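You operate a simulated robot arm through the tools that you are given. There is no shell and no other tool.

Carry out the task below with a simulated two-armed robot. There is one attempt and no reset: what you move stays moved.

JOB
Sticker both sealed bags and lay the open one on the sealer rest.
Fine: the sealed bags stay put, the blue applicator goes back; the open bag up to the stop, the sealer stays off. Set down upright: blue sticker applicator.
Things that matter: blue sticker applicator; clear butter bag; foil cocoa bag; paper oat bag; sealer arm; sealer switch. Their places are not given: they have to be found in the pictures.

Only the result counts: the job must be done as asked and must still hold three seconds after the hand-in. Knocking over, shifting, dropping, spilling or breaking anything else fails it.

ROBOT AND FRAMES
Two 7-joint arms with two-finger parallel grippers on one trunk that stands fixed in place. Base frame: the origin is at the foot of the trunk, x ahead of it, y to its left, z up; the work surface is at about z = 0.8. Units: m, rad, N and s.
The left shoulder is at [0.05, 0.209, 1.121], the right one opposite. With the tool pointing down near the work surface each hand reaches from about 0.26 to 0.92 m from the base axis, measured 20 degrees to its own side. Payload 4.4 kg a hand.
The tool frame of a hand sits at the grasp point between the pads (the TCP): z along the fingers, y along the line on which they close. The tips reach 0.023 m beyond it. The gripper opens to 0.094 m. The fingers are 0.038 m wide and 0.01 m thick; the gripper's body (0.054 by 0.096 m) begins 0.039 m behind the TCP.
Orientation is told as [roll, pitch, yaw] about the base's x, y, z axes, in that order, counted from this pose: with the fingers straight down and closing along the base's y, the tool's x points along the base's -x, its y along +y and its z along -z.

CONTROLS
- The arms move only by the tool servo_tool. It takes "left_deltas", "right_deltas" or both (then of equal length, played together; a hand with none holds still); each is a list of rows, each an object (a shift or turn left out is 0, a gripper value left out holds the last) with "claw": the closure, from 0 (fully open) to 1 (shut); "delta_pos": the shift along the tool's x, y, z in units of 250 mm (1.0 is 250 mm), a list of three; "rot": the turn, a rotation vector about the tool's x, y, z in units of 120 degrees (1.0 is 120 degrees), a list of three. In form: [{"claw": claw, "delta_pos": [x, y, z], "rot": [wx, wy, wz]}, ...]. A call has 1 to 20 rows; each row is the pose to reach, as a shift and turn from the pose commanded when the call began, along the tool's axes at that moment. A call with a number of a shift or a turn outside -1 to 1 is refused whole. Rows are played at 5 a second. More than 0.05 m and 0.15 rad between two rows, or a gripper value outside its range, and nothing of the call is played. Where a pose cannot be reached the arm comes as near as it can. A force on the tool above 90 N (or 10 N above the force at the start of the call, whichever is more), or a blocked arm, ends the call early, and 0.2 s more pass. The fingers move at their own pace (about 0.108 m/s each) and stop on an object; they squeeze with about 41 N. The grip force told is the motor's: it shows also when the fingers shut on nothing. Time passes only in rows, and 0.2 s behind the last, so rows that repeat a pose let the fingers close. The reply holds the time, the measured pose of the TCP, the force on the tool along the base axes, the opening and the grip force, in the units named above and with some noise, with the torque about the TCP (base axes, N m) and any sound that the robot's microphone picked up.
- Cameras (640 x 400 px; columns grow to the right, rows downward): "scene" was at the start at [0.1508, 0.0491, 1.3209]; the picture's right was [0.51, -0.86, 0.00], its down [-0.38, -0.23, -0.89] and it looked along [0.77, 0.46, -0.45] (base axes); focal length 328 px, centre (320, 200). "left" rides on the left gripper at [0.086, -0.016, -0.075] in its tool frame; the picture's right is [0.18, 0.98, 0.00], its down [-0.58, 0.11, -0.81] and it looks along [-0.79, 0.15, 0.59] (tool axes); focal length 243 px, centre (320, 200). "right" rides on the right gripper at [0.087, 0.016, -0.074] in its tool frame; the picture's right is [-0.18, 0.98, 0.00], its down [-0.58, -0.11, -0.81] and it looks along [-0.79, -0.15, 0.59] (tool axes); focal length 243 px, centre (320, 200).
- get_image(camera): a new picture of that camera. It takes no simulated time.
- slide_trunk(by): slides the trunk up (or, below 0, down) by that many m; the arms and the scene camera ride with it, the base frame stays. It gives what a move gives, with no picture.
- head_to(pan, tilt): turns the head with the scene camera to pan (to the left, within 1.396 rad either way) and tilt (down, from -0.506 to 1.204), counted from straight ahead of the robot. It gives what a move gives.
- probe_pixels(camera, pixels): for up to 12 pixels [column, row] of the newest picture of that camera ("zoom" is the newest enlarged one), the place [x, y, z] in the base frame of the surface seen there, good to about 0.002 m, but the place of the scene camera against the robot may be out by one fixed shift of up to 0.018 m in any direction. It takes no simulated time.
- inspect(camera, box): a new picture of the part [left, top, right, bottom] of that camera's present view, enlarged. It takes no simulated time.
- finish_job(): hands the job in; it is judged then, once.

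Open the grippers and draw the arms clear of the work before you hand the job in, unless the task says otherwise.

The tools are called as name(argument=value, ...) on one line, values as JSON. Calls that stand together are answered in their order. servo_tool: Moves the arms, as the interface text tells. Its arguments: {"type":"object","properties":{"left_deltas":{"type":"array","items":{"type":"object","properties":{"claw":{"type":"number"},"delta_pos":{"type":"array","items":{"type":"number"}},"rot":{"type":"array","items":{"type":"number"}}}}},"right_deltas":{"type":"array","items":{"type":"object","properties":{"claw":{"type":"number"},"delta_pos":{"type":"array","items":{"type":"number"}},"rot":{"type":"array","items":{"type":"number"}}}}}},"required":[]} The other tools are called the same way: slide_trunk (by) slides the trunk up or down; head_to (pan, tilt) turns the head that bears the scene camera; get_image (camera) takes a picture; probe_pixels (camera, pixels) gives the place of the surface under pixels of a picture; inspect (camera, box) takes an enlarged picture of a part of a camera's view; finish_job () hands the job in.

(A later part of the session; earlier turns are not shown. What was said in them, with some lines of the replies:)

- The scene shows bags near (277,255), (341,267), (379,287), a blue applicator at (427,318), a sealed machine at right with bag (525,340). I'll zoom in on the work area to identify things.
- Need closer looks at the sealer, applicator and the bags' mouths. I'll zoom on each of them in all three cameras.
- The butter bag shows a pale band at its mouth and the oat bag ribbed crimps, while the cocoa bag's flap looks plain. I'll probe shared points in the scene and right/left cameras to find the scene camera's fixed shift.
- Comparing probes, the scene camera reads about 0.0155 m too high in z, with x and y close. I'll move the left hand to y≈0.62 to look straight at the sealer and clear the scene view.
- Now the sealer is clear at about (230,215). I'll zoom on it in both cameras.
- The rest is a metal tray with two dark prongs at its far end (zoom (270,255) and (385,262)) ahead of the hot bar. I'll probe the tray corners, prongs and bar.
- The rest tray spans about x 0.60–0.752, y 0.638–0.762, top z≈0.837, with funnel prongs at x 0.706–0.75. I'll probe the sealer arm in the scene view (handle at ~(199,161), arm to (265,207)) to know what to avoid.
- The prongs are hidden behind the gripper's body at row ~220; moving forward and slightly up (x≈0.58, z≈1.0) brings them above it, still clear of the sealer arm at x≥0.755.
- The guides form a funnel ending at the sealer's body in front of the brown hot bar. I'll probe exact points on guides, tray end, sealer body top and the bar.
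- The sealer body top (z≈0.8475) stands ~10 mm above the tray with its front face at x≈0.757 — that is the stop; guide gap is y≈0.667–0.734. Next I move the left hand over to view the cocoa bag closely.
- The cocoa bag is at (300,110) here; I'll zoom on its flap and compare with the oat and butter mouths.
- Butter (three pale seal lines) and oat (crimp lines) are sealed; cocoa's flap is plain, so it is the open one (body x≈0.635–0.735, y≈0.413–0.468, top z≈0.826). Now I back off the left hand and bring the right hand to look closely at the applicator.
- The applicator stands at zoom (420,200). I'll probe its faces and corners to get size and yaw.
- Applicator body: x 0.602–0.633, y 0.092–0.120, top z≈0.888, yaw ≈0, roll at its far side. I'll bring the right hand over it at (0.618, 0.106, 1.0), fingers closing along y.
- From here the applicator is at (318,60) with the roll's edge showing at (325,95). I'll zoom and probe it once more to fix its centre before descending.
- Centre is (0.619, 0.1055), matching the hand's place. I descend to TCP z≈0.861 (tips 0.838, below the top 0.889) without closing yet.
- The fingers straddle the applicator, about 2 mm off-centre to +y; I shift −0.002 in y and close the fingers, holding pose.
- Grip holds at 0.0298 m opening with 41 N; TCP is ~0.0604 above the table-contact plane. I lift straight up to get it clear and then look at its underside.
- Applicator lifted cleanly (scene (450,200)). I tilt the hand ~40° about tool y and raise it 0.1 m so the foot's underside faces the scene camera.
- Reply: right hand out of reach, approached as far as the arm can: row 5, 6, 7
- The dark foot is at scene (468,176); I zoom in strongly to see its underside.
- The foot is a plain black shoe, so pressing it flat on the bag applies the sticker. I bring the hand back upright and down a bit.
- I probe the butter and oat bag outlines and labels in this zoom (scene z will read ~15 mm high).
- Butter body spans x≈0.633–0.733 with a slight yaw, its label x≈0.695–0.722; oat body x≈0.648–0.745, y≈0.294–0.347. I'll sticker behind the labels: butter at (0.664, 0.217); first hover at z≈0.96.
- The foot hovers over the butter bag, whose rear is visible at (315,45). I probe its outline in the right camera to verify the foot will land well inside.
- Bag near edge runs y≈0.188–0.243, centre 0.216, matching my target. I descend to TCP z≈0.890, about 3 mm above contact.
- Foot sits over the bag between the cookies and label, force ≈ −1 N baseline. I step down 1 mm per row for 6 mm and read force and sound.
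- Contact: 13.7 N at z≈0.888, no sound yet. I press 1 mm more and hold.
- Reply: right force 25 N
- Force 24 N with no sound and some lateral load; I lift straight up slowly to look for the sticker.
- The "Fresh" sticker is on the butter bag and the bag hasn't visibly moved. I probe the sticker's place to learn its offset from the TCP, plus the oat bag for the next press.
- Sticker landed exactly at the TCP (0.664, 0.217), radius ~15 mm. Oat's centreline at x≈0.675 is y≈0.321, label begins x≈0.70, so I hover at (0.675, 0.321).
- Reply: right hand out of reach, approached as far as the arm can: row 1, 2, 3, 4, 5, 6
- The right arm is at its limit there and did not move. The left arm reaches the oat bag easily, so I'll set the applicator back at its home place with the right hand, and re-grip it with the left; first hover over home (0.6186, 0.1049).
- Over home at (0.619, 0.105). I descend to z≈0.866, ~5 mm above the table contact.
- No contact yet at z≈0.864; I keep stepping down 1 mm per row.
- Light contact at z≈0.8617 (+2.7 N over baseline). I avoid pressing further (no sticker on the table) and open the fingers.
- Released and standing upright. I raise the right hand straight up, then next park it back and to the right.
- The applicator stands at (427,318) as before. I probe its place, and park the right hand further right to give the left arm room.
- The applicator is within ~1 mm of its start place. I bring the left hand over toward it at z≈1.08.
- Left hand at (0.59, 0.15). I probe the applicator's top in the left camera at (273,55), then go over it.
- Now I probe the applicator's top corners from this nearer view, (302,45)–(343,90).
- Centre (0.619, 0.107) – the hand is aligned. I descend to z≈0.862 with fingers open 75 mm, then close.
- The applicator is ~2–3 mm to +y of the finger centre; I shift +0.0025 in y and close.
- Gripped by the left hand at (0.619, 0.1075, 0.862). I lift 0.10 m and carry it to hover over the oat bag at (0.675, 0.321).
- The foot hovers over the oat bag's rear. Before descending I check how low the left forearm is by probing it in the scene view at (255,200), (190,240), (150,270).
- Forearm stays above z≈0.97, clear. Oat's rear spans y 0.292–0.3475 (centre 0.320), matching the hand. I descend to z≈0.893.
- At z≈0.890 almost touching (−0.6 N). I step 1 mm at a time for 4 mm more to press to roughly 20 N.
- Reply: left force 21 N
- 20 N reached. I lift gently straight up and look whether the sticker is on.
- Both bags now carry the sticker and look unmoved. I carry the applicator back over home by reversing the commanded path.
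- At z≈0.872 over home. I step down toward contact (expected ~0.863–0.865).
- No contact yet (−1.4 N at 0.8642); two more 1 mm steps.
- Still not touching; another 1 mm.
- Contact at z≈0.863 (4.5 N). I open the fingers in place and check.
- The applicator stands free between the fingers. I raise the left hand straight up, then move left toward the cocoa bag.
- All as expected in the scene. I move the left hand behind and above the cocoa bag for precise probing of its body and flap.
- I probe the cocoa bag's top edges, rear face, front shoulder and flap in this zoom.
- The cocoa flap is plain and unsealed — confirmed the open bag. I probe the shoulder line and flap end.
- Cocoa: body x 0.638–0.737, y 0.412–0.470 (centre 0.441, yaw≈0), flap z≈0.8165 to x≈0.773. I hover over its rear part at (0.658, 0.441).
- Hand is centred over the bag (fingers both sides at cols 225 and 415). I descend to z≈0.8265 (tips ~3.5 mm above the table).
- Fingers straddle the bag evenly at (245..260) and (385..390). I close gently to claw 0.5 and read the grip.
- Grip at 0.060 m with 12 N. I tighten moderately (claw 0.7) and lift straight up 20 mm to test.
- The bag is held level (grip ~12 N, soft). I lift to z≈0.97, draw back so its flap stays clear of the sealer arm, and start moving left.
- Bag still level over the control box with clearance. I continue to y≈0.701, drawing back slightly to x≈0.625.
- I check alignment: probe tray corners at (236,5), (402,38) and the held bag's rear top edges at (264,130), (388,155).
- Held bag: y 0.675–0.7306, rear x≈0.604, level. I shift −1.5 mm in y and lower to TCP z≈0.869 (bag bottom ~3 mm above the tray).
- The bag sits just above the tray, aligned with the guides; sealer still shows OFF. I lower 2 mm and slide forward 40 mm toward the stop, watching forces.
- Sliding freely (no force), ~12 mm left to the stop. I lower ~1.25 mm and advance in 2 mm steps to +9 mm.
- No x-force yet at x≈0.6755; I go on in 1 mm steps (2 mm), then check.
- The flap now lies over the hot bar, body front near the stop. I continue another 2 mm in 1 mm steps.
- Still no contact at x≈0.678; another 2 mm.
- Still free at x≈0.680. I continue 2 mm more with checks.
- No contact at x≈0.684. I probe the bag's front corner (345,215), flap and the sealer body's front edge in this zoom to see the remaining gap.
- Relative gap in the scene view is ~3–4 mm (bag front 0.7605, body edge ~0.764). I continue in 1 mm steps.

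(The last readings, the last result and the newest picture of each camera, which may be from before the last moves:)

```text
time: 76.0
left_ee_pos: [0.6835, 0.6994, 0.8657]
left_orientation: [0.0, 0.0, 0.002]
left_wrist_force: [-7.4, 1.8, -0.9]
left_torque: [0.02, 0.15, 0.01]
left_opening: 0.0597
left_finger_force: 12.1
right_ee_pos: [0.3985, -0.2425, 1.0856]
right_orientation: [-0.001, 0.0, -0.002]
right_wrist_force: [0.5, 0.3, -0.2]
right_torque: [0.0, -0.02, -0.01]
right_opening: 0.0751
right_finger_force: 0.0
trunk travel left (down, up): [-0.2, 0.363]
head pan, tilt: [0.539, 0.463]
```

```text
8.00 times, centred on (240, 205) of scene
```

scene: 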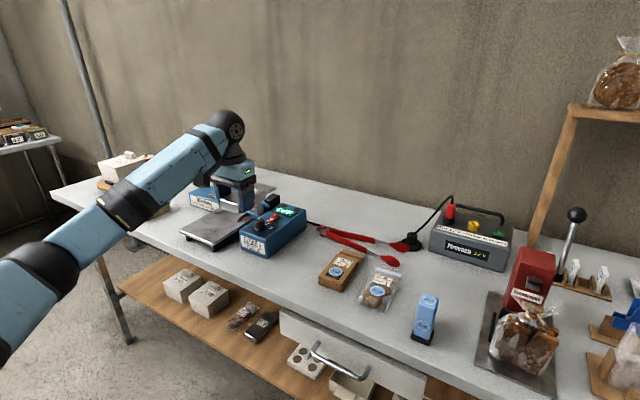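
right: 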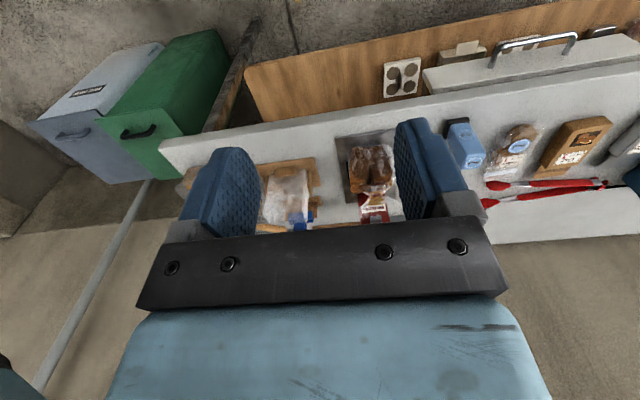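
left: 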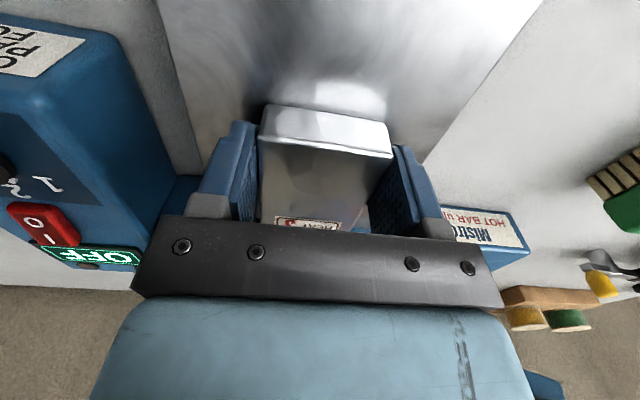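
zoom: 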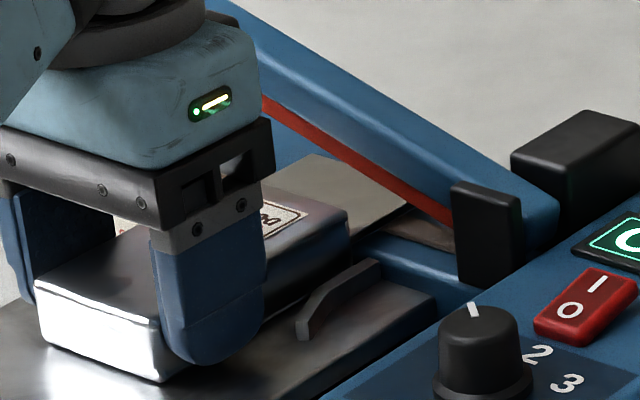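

Contact: −7.4 N along x, with the finger tips still short of the guide tip — the bag is against the stop. I lower slightly (1 mm) to seat it on the tray.

servo_tool(left_deltas=[{"delta_pos": [0.0, 0.0, 0.002], "claw": 0.7}, {"delta_pos": [0.0, 0.0, 0.004], "claw": 0.7}, {"delta_pos": [0.0, 0.0, 0.004], "claw": 0.7}])

```text
time: 76.8
left_ee_pos: [0.684, 0.7009, 0.8657]
left_orientation: [-0.001, -0.002, 0.001]
left_wrist_force: [-7.1, -0.2, 2.0]
left_torque: [-0.01, -0.09, 0.07]
left_opening: 0.0597
left_finger_force: 11.9
right_ee_pos: [0.3977, -0.2431, 1.0866]
right_orientation: [0.001, -0.001, -0.002]
right_wrist_force: [0.3, -0.1, 0.5]
right_torque: [-0.04, 0.01, -0.03]
right_opening: 0.0753
right_finger_force: 0.0
trunk travel left (down, up): [-0.2, 0.363]
head pan, tilt: [0.539, 0.463]
```

The bag is seated (Fz +2 N) and at the stop. I open the fingers a little (claw 0.3, ~3 mm clearance each side) without moving.

servo_tool(left_deltas=[{"delta_pos": [0.0, 0.0, 0.0], "claw": 0.45}, {"delta_pos": [0.0, 0.0, 0.0], "claw": 0.35}, {"delta_pos": [0.0, 0.0, 0.0], "claw": 0.28}, {"delta_pos": [0.0, 0.0, 0.0], "claw": 0.28}])

get_image(camera="left")

inspect(camera="scene", box=[210, 180, 270, 230])

```text
time: 77.8
left_ee_pos: [0.685, 0.7015, 0.8652]
left_orientation: [0.001, 0.0, 0.002]
left_wrist_force: [-0.7, -0.4, 0.6]
left_torque: [-0.04, 0.0, -0.03]
left_opening: 0.0678
left_finger_force: 0.0
right_ee_pos: [0.3984, -0.2414, 1.0874]
right_orientation: [-0.001, 0.0, -0.002]
right_wrist_force: [0.1, -0.8, -0.4]
right_torque: [0.03, 0.01, -0.01]
right_opening: 0.0751
right_finger_force: 0.1
trunk travel left (down, up): [-0.2, 0.363]
head pan, tilt: [0.539, 0.463]
```

```text
taken
```

left: 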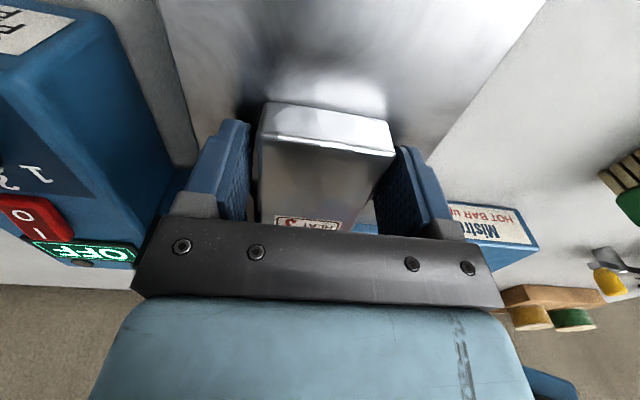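

```text
8.00 times, centred on (240, 205) of scene
```

zoom: 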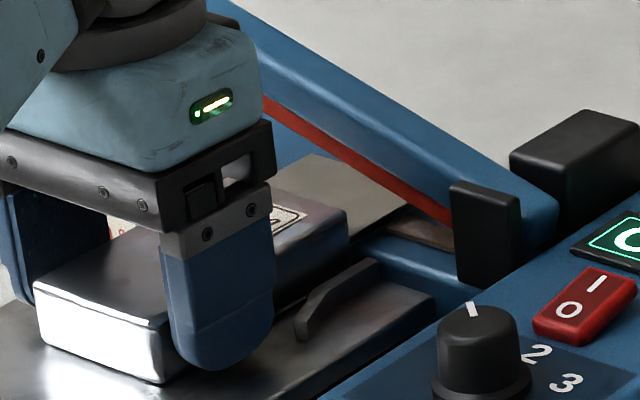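

The fingers are free on both sides, the bag stayed put. I raise the hand straight up, slowly at first.

servo_tool(left_deltas=[{"delta_pos": [0.004, 0.0, -0.03], "claw": 0.28}, {"delta_pos": [0.004, 0.0, -0.08], "claw": 0.28}, {"delta_pos": [0.004, 0.0, -0.16], "claw": 0.28}, {"delta_pos": [0.004, 0.0, -0.28], "claw": 0.28}, {"delta_pos": [0.06, 0.0, -0.42], "claw": 0.28}, {"delta_pos": [0.16, 0.0, -0.52], "claw": 0.28}, {"delta_pos": [0.28, 0.0, -0.58], "claw": 0.28}, {"delta_pos": [0.4, 0.0, -0.6], "claw": 0.28}, {"delta_pos": [0.4, 0.0, -0.6], "claw": 0.28}])

get_image(camera="left")

get_image(camera="scene")

```text
time: 79.8
left_ee_pos: [0.5839, 0.7016, 1.016]
left_orientation: [-0.001, 0.001, 0.001]
left_wrist_force: [0.1, -0.3, -0.5]
left_torque: [0.02, -0.03, -0.02]
left_opening: 0.0675
left_finger_force: 0.1
right_ee_pos: [0.4, -0.243, 1.0861]
right_orientation: [-0.001, 0.0, -0.001]
right_wrist_force: [0.3, -0.8, 0.1]
right_torque: [0.0, 0.01, -0.01]
right_opening: 0.0752
right_finger_force: 0.0
trunk travel left (down, up): [-0.2, 0.363]
head pan, tilt: [0.539, 0.463]
```

```text
taken
```

left: 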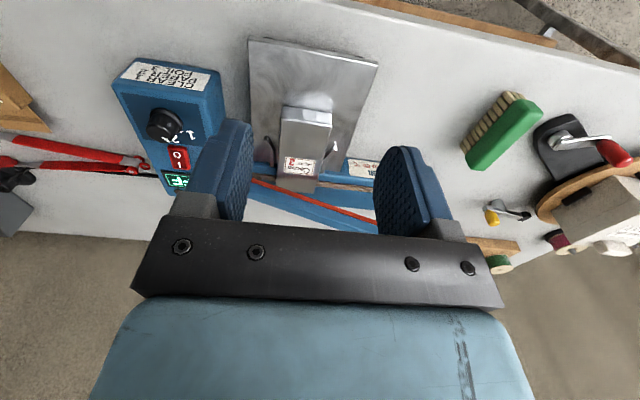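

```text
taken
```

scene: 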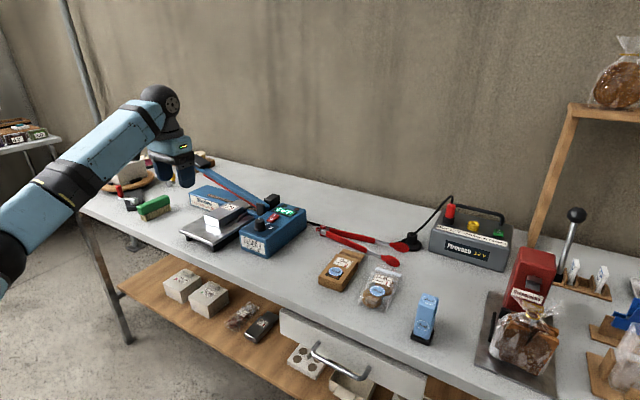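

I inspect the bag on the rest closely in both views to confirm it sits flush with the stop.

inspect(camera="left", box=[240, 90, 370, 200])

probe_pixels(camera="left", pixels=[[283, 112], [330, 118], [280, 150], [322, 155], [282, 172], [318, 176], [300, 174], [299, 180], [298, 187], [265, 172], [340, 180], [270, 150]])

inspect(camera="scene", box=[180, 170, 290, 250])

```text
3.64 times, centred on (305, 145) of left
```

zoom: 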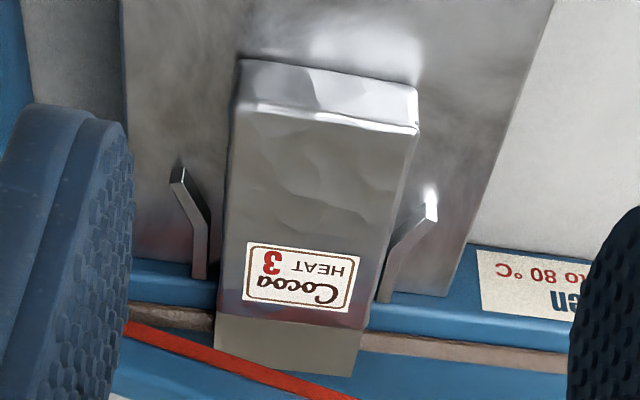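

```text
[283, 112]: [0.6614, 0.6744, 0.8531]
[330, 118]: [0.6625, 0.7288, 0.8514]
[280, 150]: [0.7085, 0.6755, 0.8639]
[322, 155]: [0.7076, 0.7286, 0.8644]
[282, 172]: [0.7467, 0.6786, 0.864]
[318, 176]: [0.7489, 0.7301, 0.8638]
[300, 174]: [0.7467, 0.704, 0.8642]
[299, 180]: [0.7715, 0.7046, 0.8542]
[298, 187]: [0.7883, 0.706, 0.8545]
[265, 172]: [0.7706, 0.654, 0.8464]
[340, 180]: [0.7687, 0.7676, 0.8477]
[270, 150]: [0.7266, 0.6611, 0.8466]
```

```text
5.00 times, centred on (235, 210) of scene
```

zoom: 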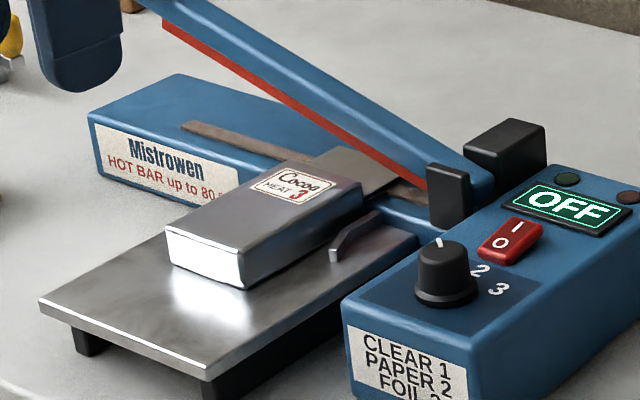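

The bag lies flat between the guides with its flap across the hot bar, rear x≈0.6605 → front ≈0.760, at the body's front face. I check the red strip's clearance above the flap and the display.

probe_pixels(camera="left", pixels=[[270, 185], [278, 190], [285, 192], [300, 198], [290, 190], [305, 190], [287, 185], [312, 183]])

inspect(camera="left", box=[260, 160, 330, 205])

inspect(camera="scene", box=[230, 190, 270, 225])

```text
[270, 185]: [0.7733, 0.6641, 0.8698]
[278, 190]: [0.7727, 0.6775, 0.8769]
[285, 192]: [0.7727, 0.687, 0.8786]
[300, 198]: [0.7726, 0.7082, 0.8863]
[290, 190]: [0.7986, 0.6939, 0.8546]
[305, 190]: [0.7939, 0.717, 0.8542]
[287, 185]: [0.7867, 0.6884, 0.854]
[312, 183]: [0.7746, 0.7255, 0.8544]
```

```text
8.89 times, centred on (295, 182) of left
```

zoom: 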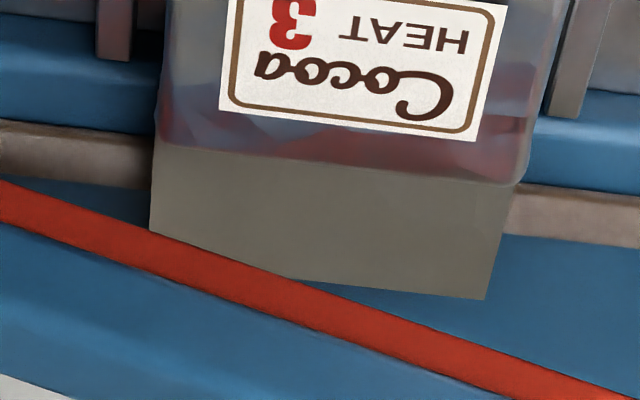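

```text
11.43 times, centred on (250, 208) of scene
```

zoom: 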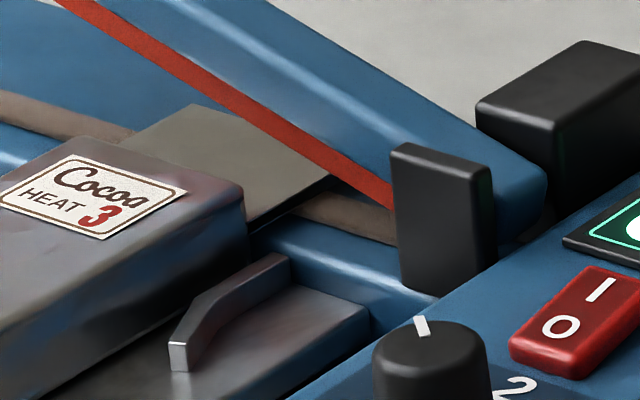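

Everything is in place there. I compare the sealed bags and applicator with the first pictures using the same zoom boxes and probes.

inspect(camera="scene", box=[310, 230, 430, 320])

inspect(camera="scene", box=[390, 270, 470, 360])

probe_pixels(camera="scene", pixels=[[428, 300], [424, 325], [424, 342], [384, 275], [342, 262], [332, 279]])

```text
4.44 times, centred on (370, 275) of scene
```

zoom: 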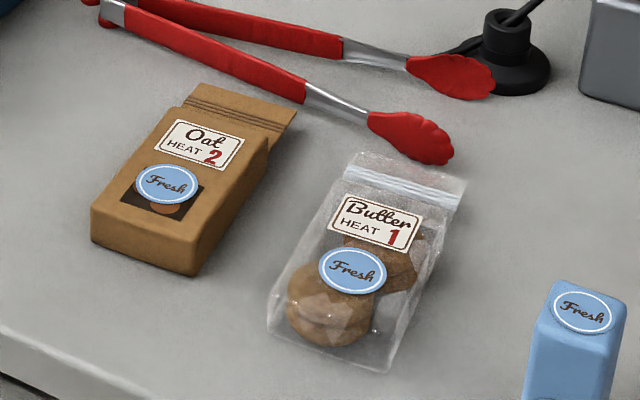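

```text
4.44 times, centred on (430, 315) of scene
```

zoom: 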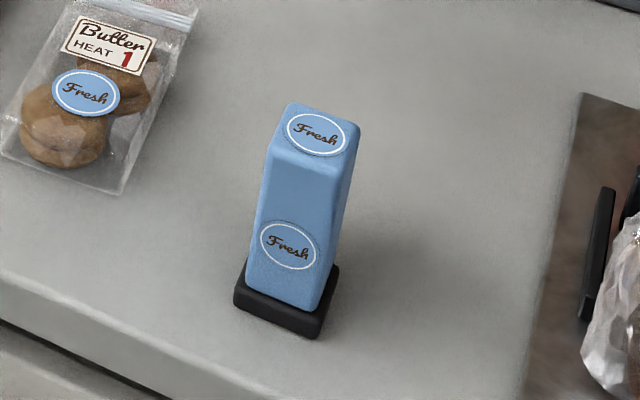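

```text
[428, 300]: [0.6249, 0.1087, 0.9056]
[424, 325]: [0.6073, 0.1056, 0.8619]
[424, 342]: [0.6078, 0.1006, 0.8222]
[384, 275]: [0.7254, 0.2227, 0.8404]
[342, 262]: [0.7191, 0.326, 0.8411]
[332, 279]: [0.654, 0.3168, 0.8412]
```

Bags are exactly where they were and the applicator is within ~2 mm of its start, upright. I open both grippers and draw the left arm back and up, clear of the work.

servo_tool(left_deltas=[{"delta_pos": [0.1, 0.0, -0.08], "claw": 0.2}, {"delta_pos": [0.22, 0.0, -0.16], "claw": 0.1}, {"delta_pos": [0.36, -0.08, -0.24], "claw": 0.0}, {"delta_pos": [0.5, -0.18, -0.3], "claw": 0.0}, {"delta_pos": [0.62, -0.3, -0.32], "claw": 0.0}, {"delta_pos": [0.64, -0.4, -0.32], "claw": 0.0}, {"delta_pos": [0.64, -0.4, -0.32], "claw": 0.0}], right_deltas=[{"claw": 0.0}, {"claw": 0.0}, {"claw": 0.0}, {"claw": 0.0}, {"claw": 0.0}, {"claw": 0.0}, {"claw": 0.0}])

get_image(camera="scene")

inspect(camera="scene", box=[180, 170, 290, 250])

get_image(camera="left")

```text
time: 81.4
left_ee_pos: [0.4238, 0.6, 1.0969]
left_orientation: [0.001, 0.0, -0.001]
left_wrist_force: [-0.3, 0.9, 1.4]
left_torque: [0.02, -0.02, -0.01]
left_opening: 0.094
left_finger_force: 0.0
right_ee_pos: [0.398, -0.2436, 1.087]
right_orientation: [0.001, 0.0, -0.002]
right_wrist_force: [-0.3, -0.3, 0.5]
right_torque: [0.02, -0.03, 0.0]
right_opening: 0.094
right_finger_force: 0.0
trunk travel left (down, up): [-0.2, 0.363]
head pan, tilt: [0.539, 0.463]
```

```text
taken
```

scene: 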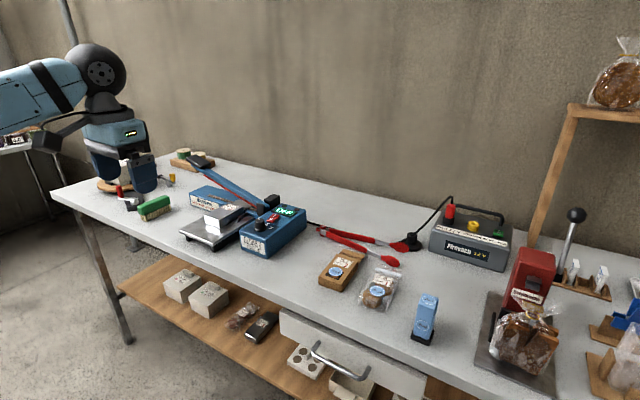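

```text
5.00 times, centred on (235, 210) of scene
```

zoom: 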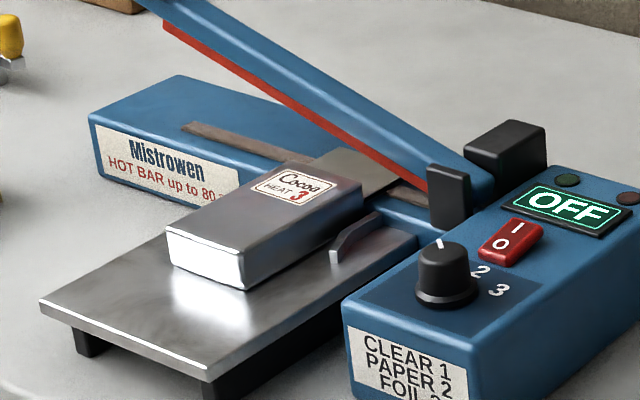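

```text
taken
```

left: 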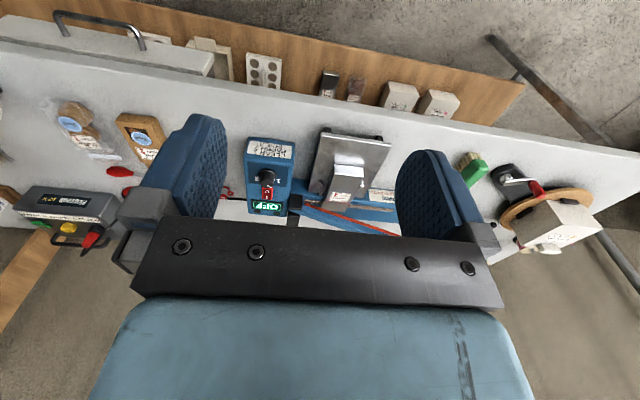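

Both sealed bags are stickered and where they started. The applicator is upright on its place, the open cocoa bag lies at the stop on the rest, the sealer shows OFF, and both hands are open and clear. I hand the job in.

finish_job()

```text
The job is handed in.
```

I've handed in the job with everything asked for done; I haven't seen the judge's verdict.

- **Sealed bags:** the butter and oat bags each have a "Fresh" sticker. Camera checks afterwards showed no shift in either bag.
- **Applicator:** it stands upright about 2 mm from where it started. The right arm couldn't reach the oat bag, so I set the applicator down at its place and used the left arm for that bag.
- **Open bag:** I took the cocoa bag as the open one because its flap has no seal lines. It lies on the sealer rest between the guides, pushed up to the stop, with its flap across the hot bar.
- **Sealer:** I never touched its arm or switch, and the display still reads OFF.

Both grippers are open and clear of the work.
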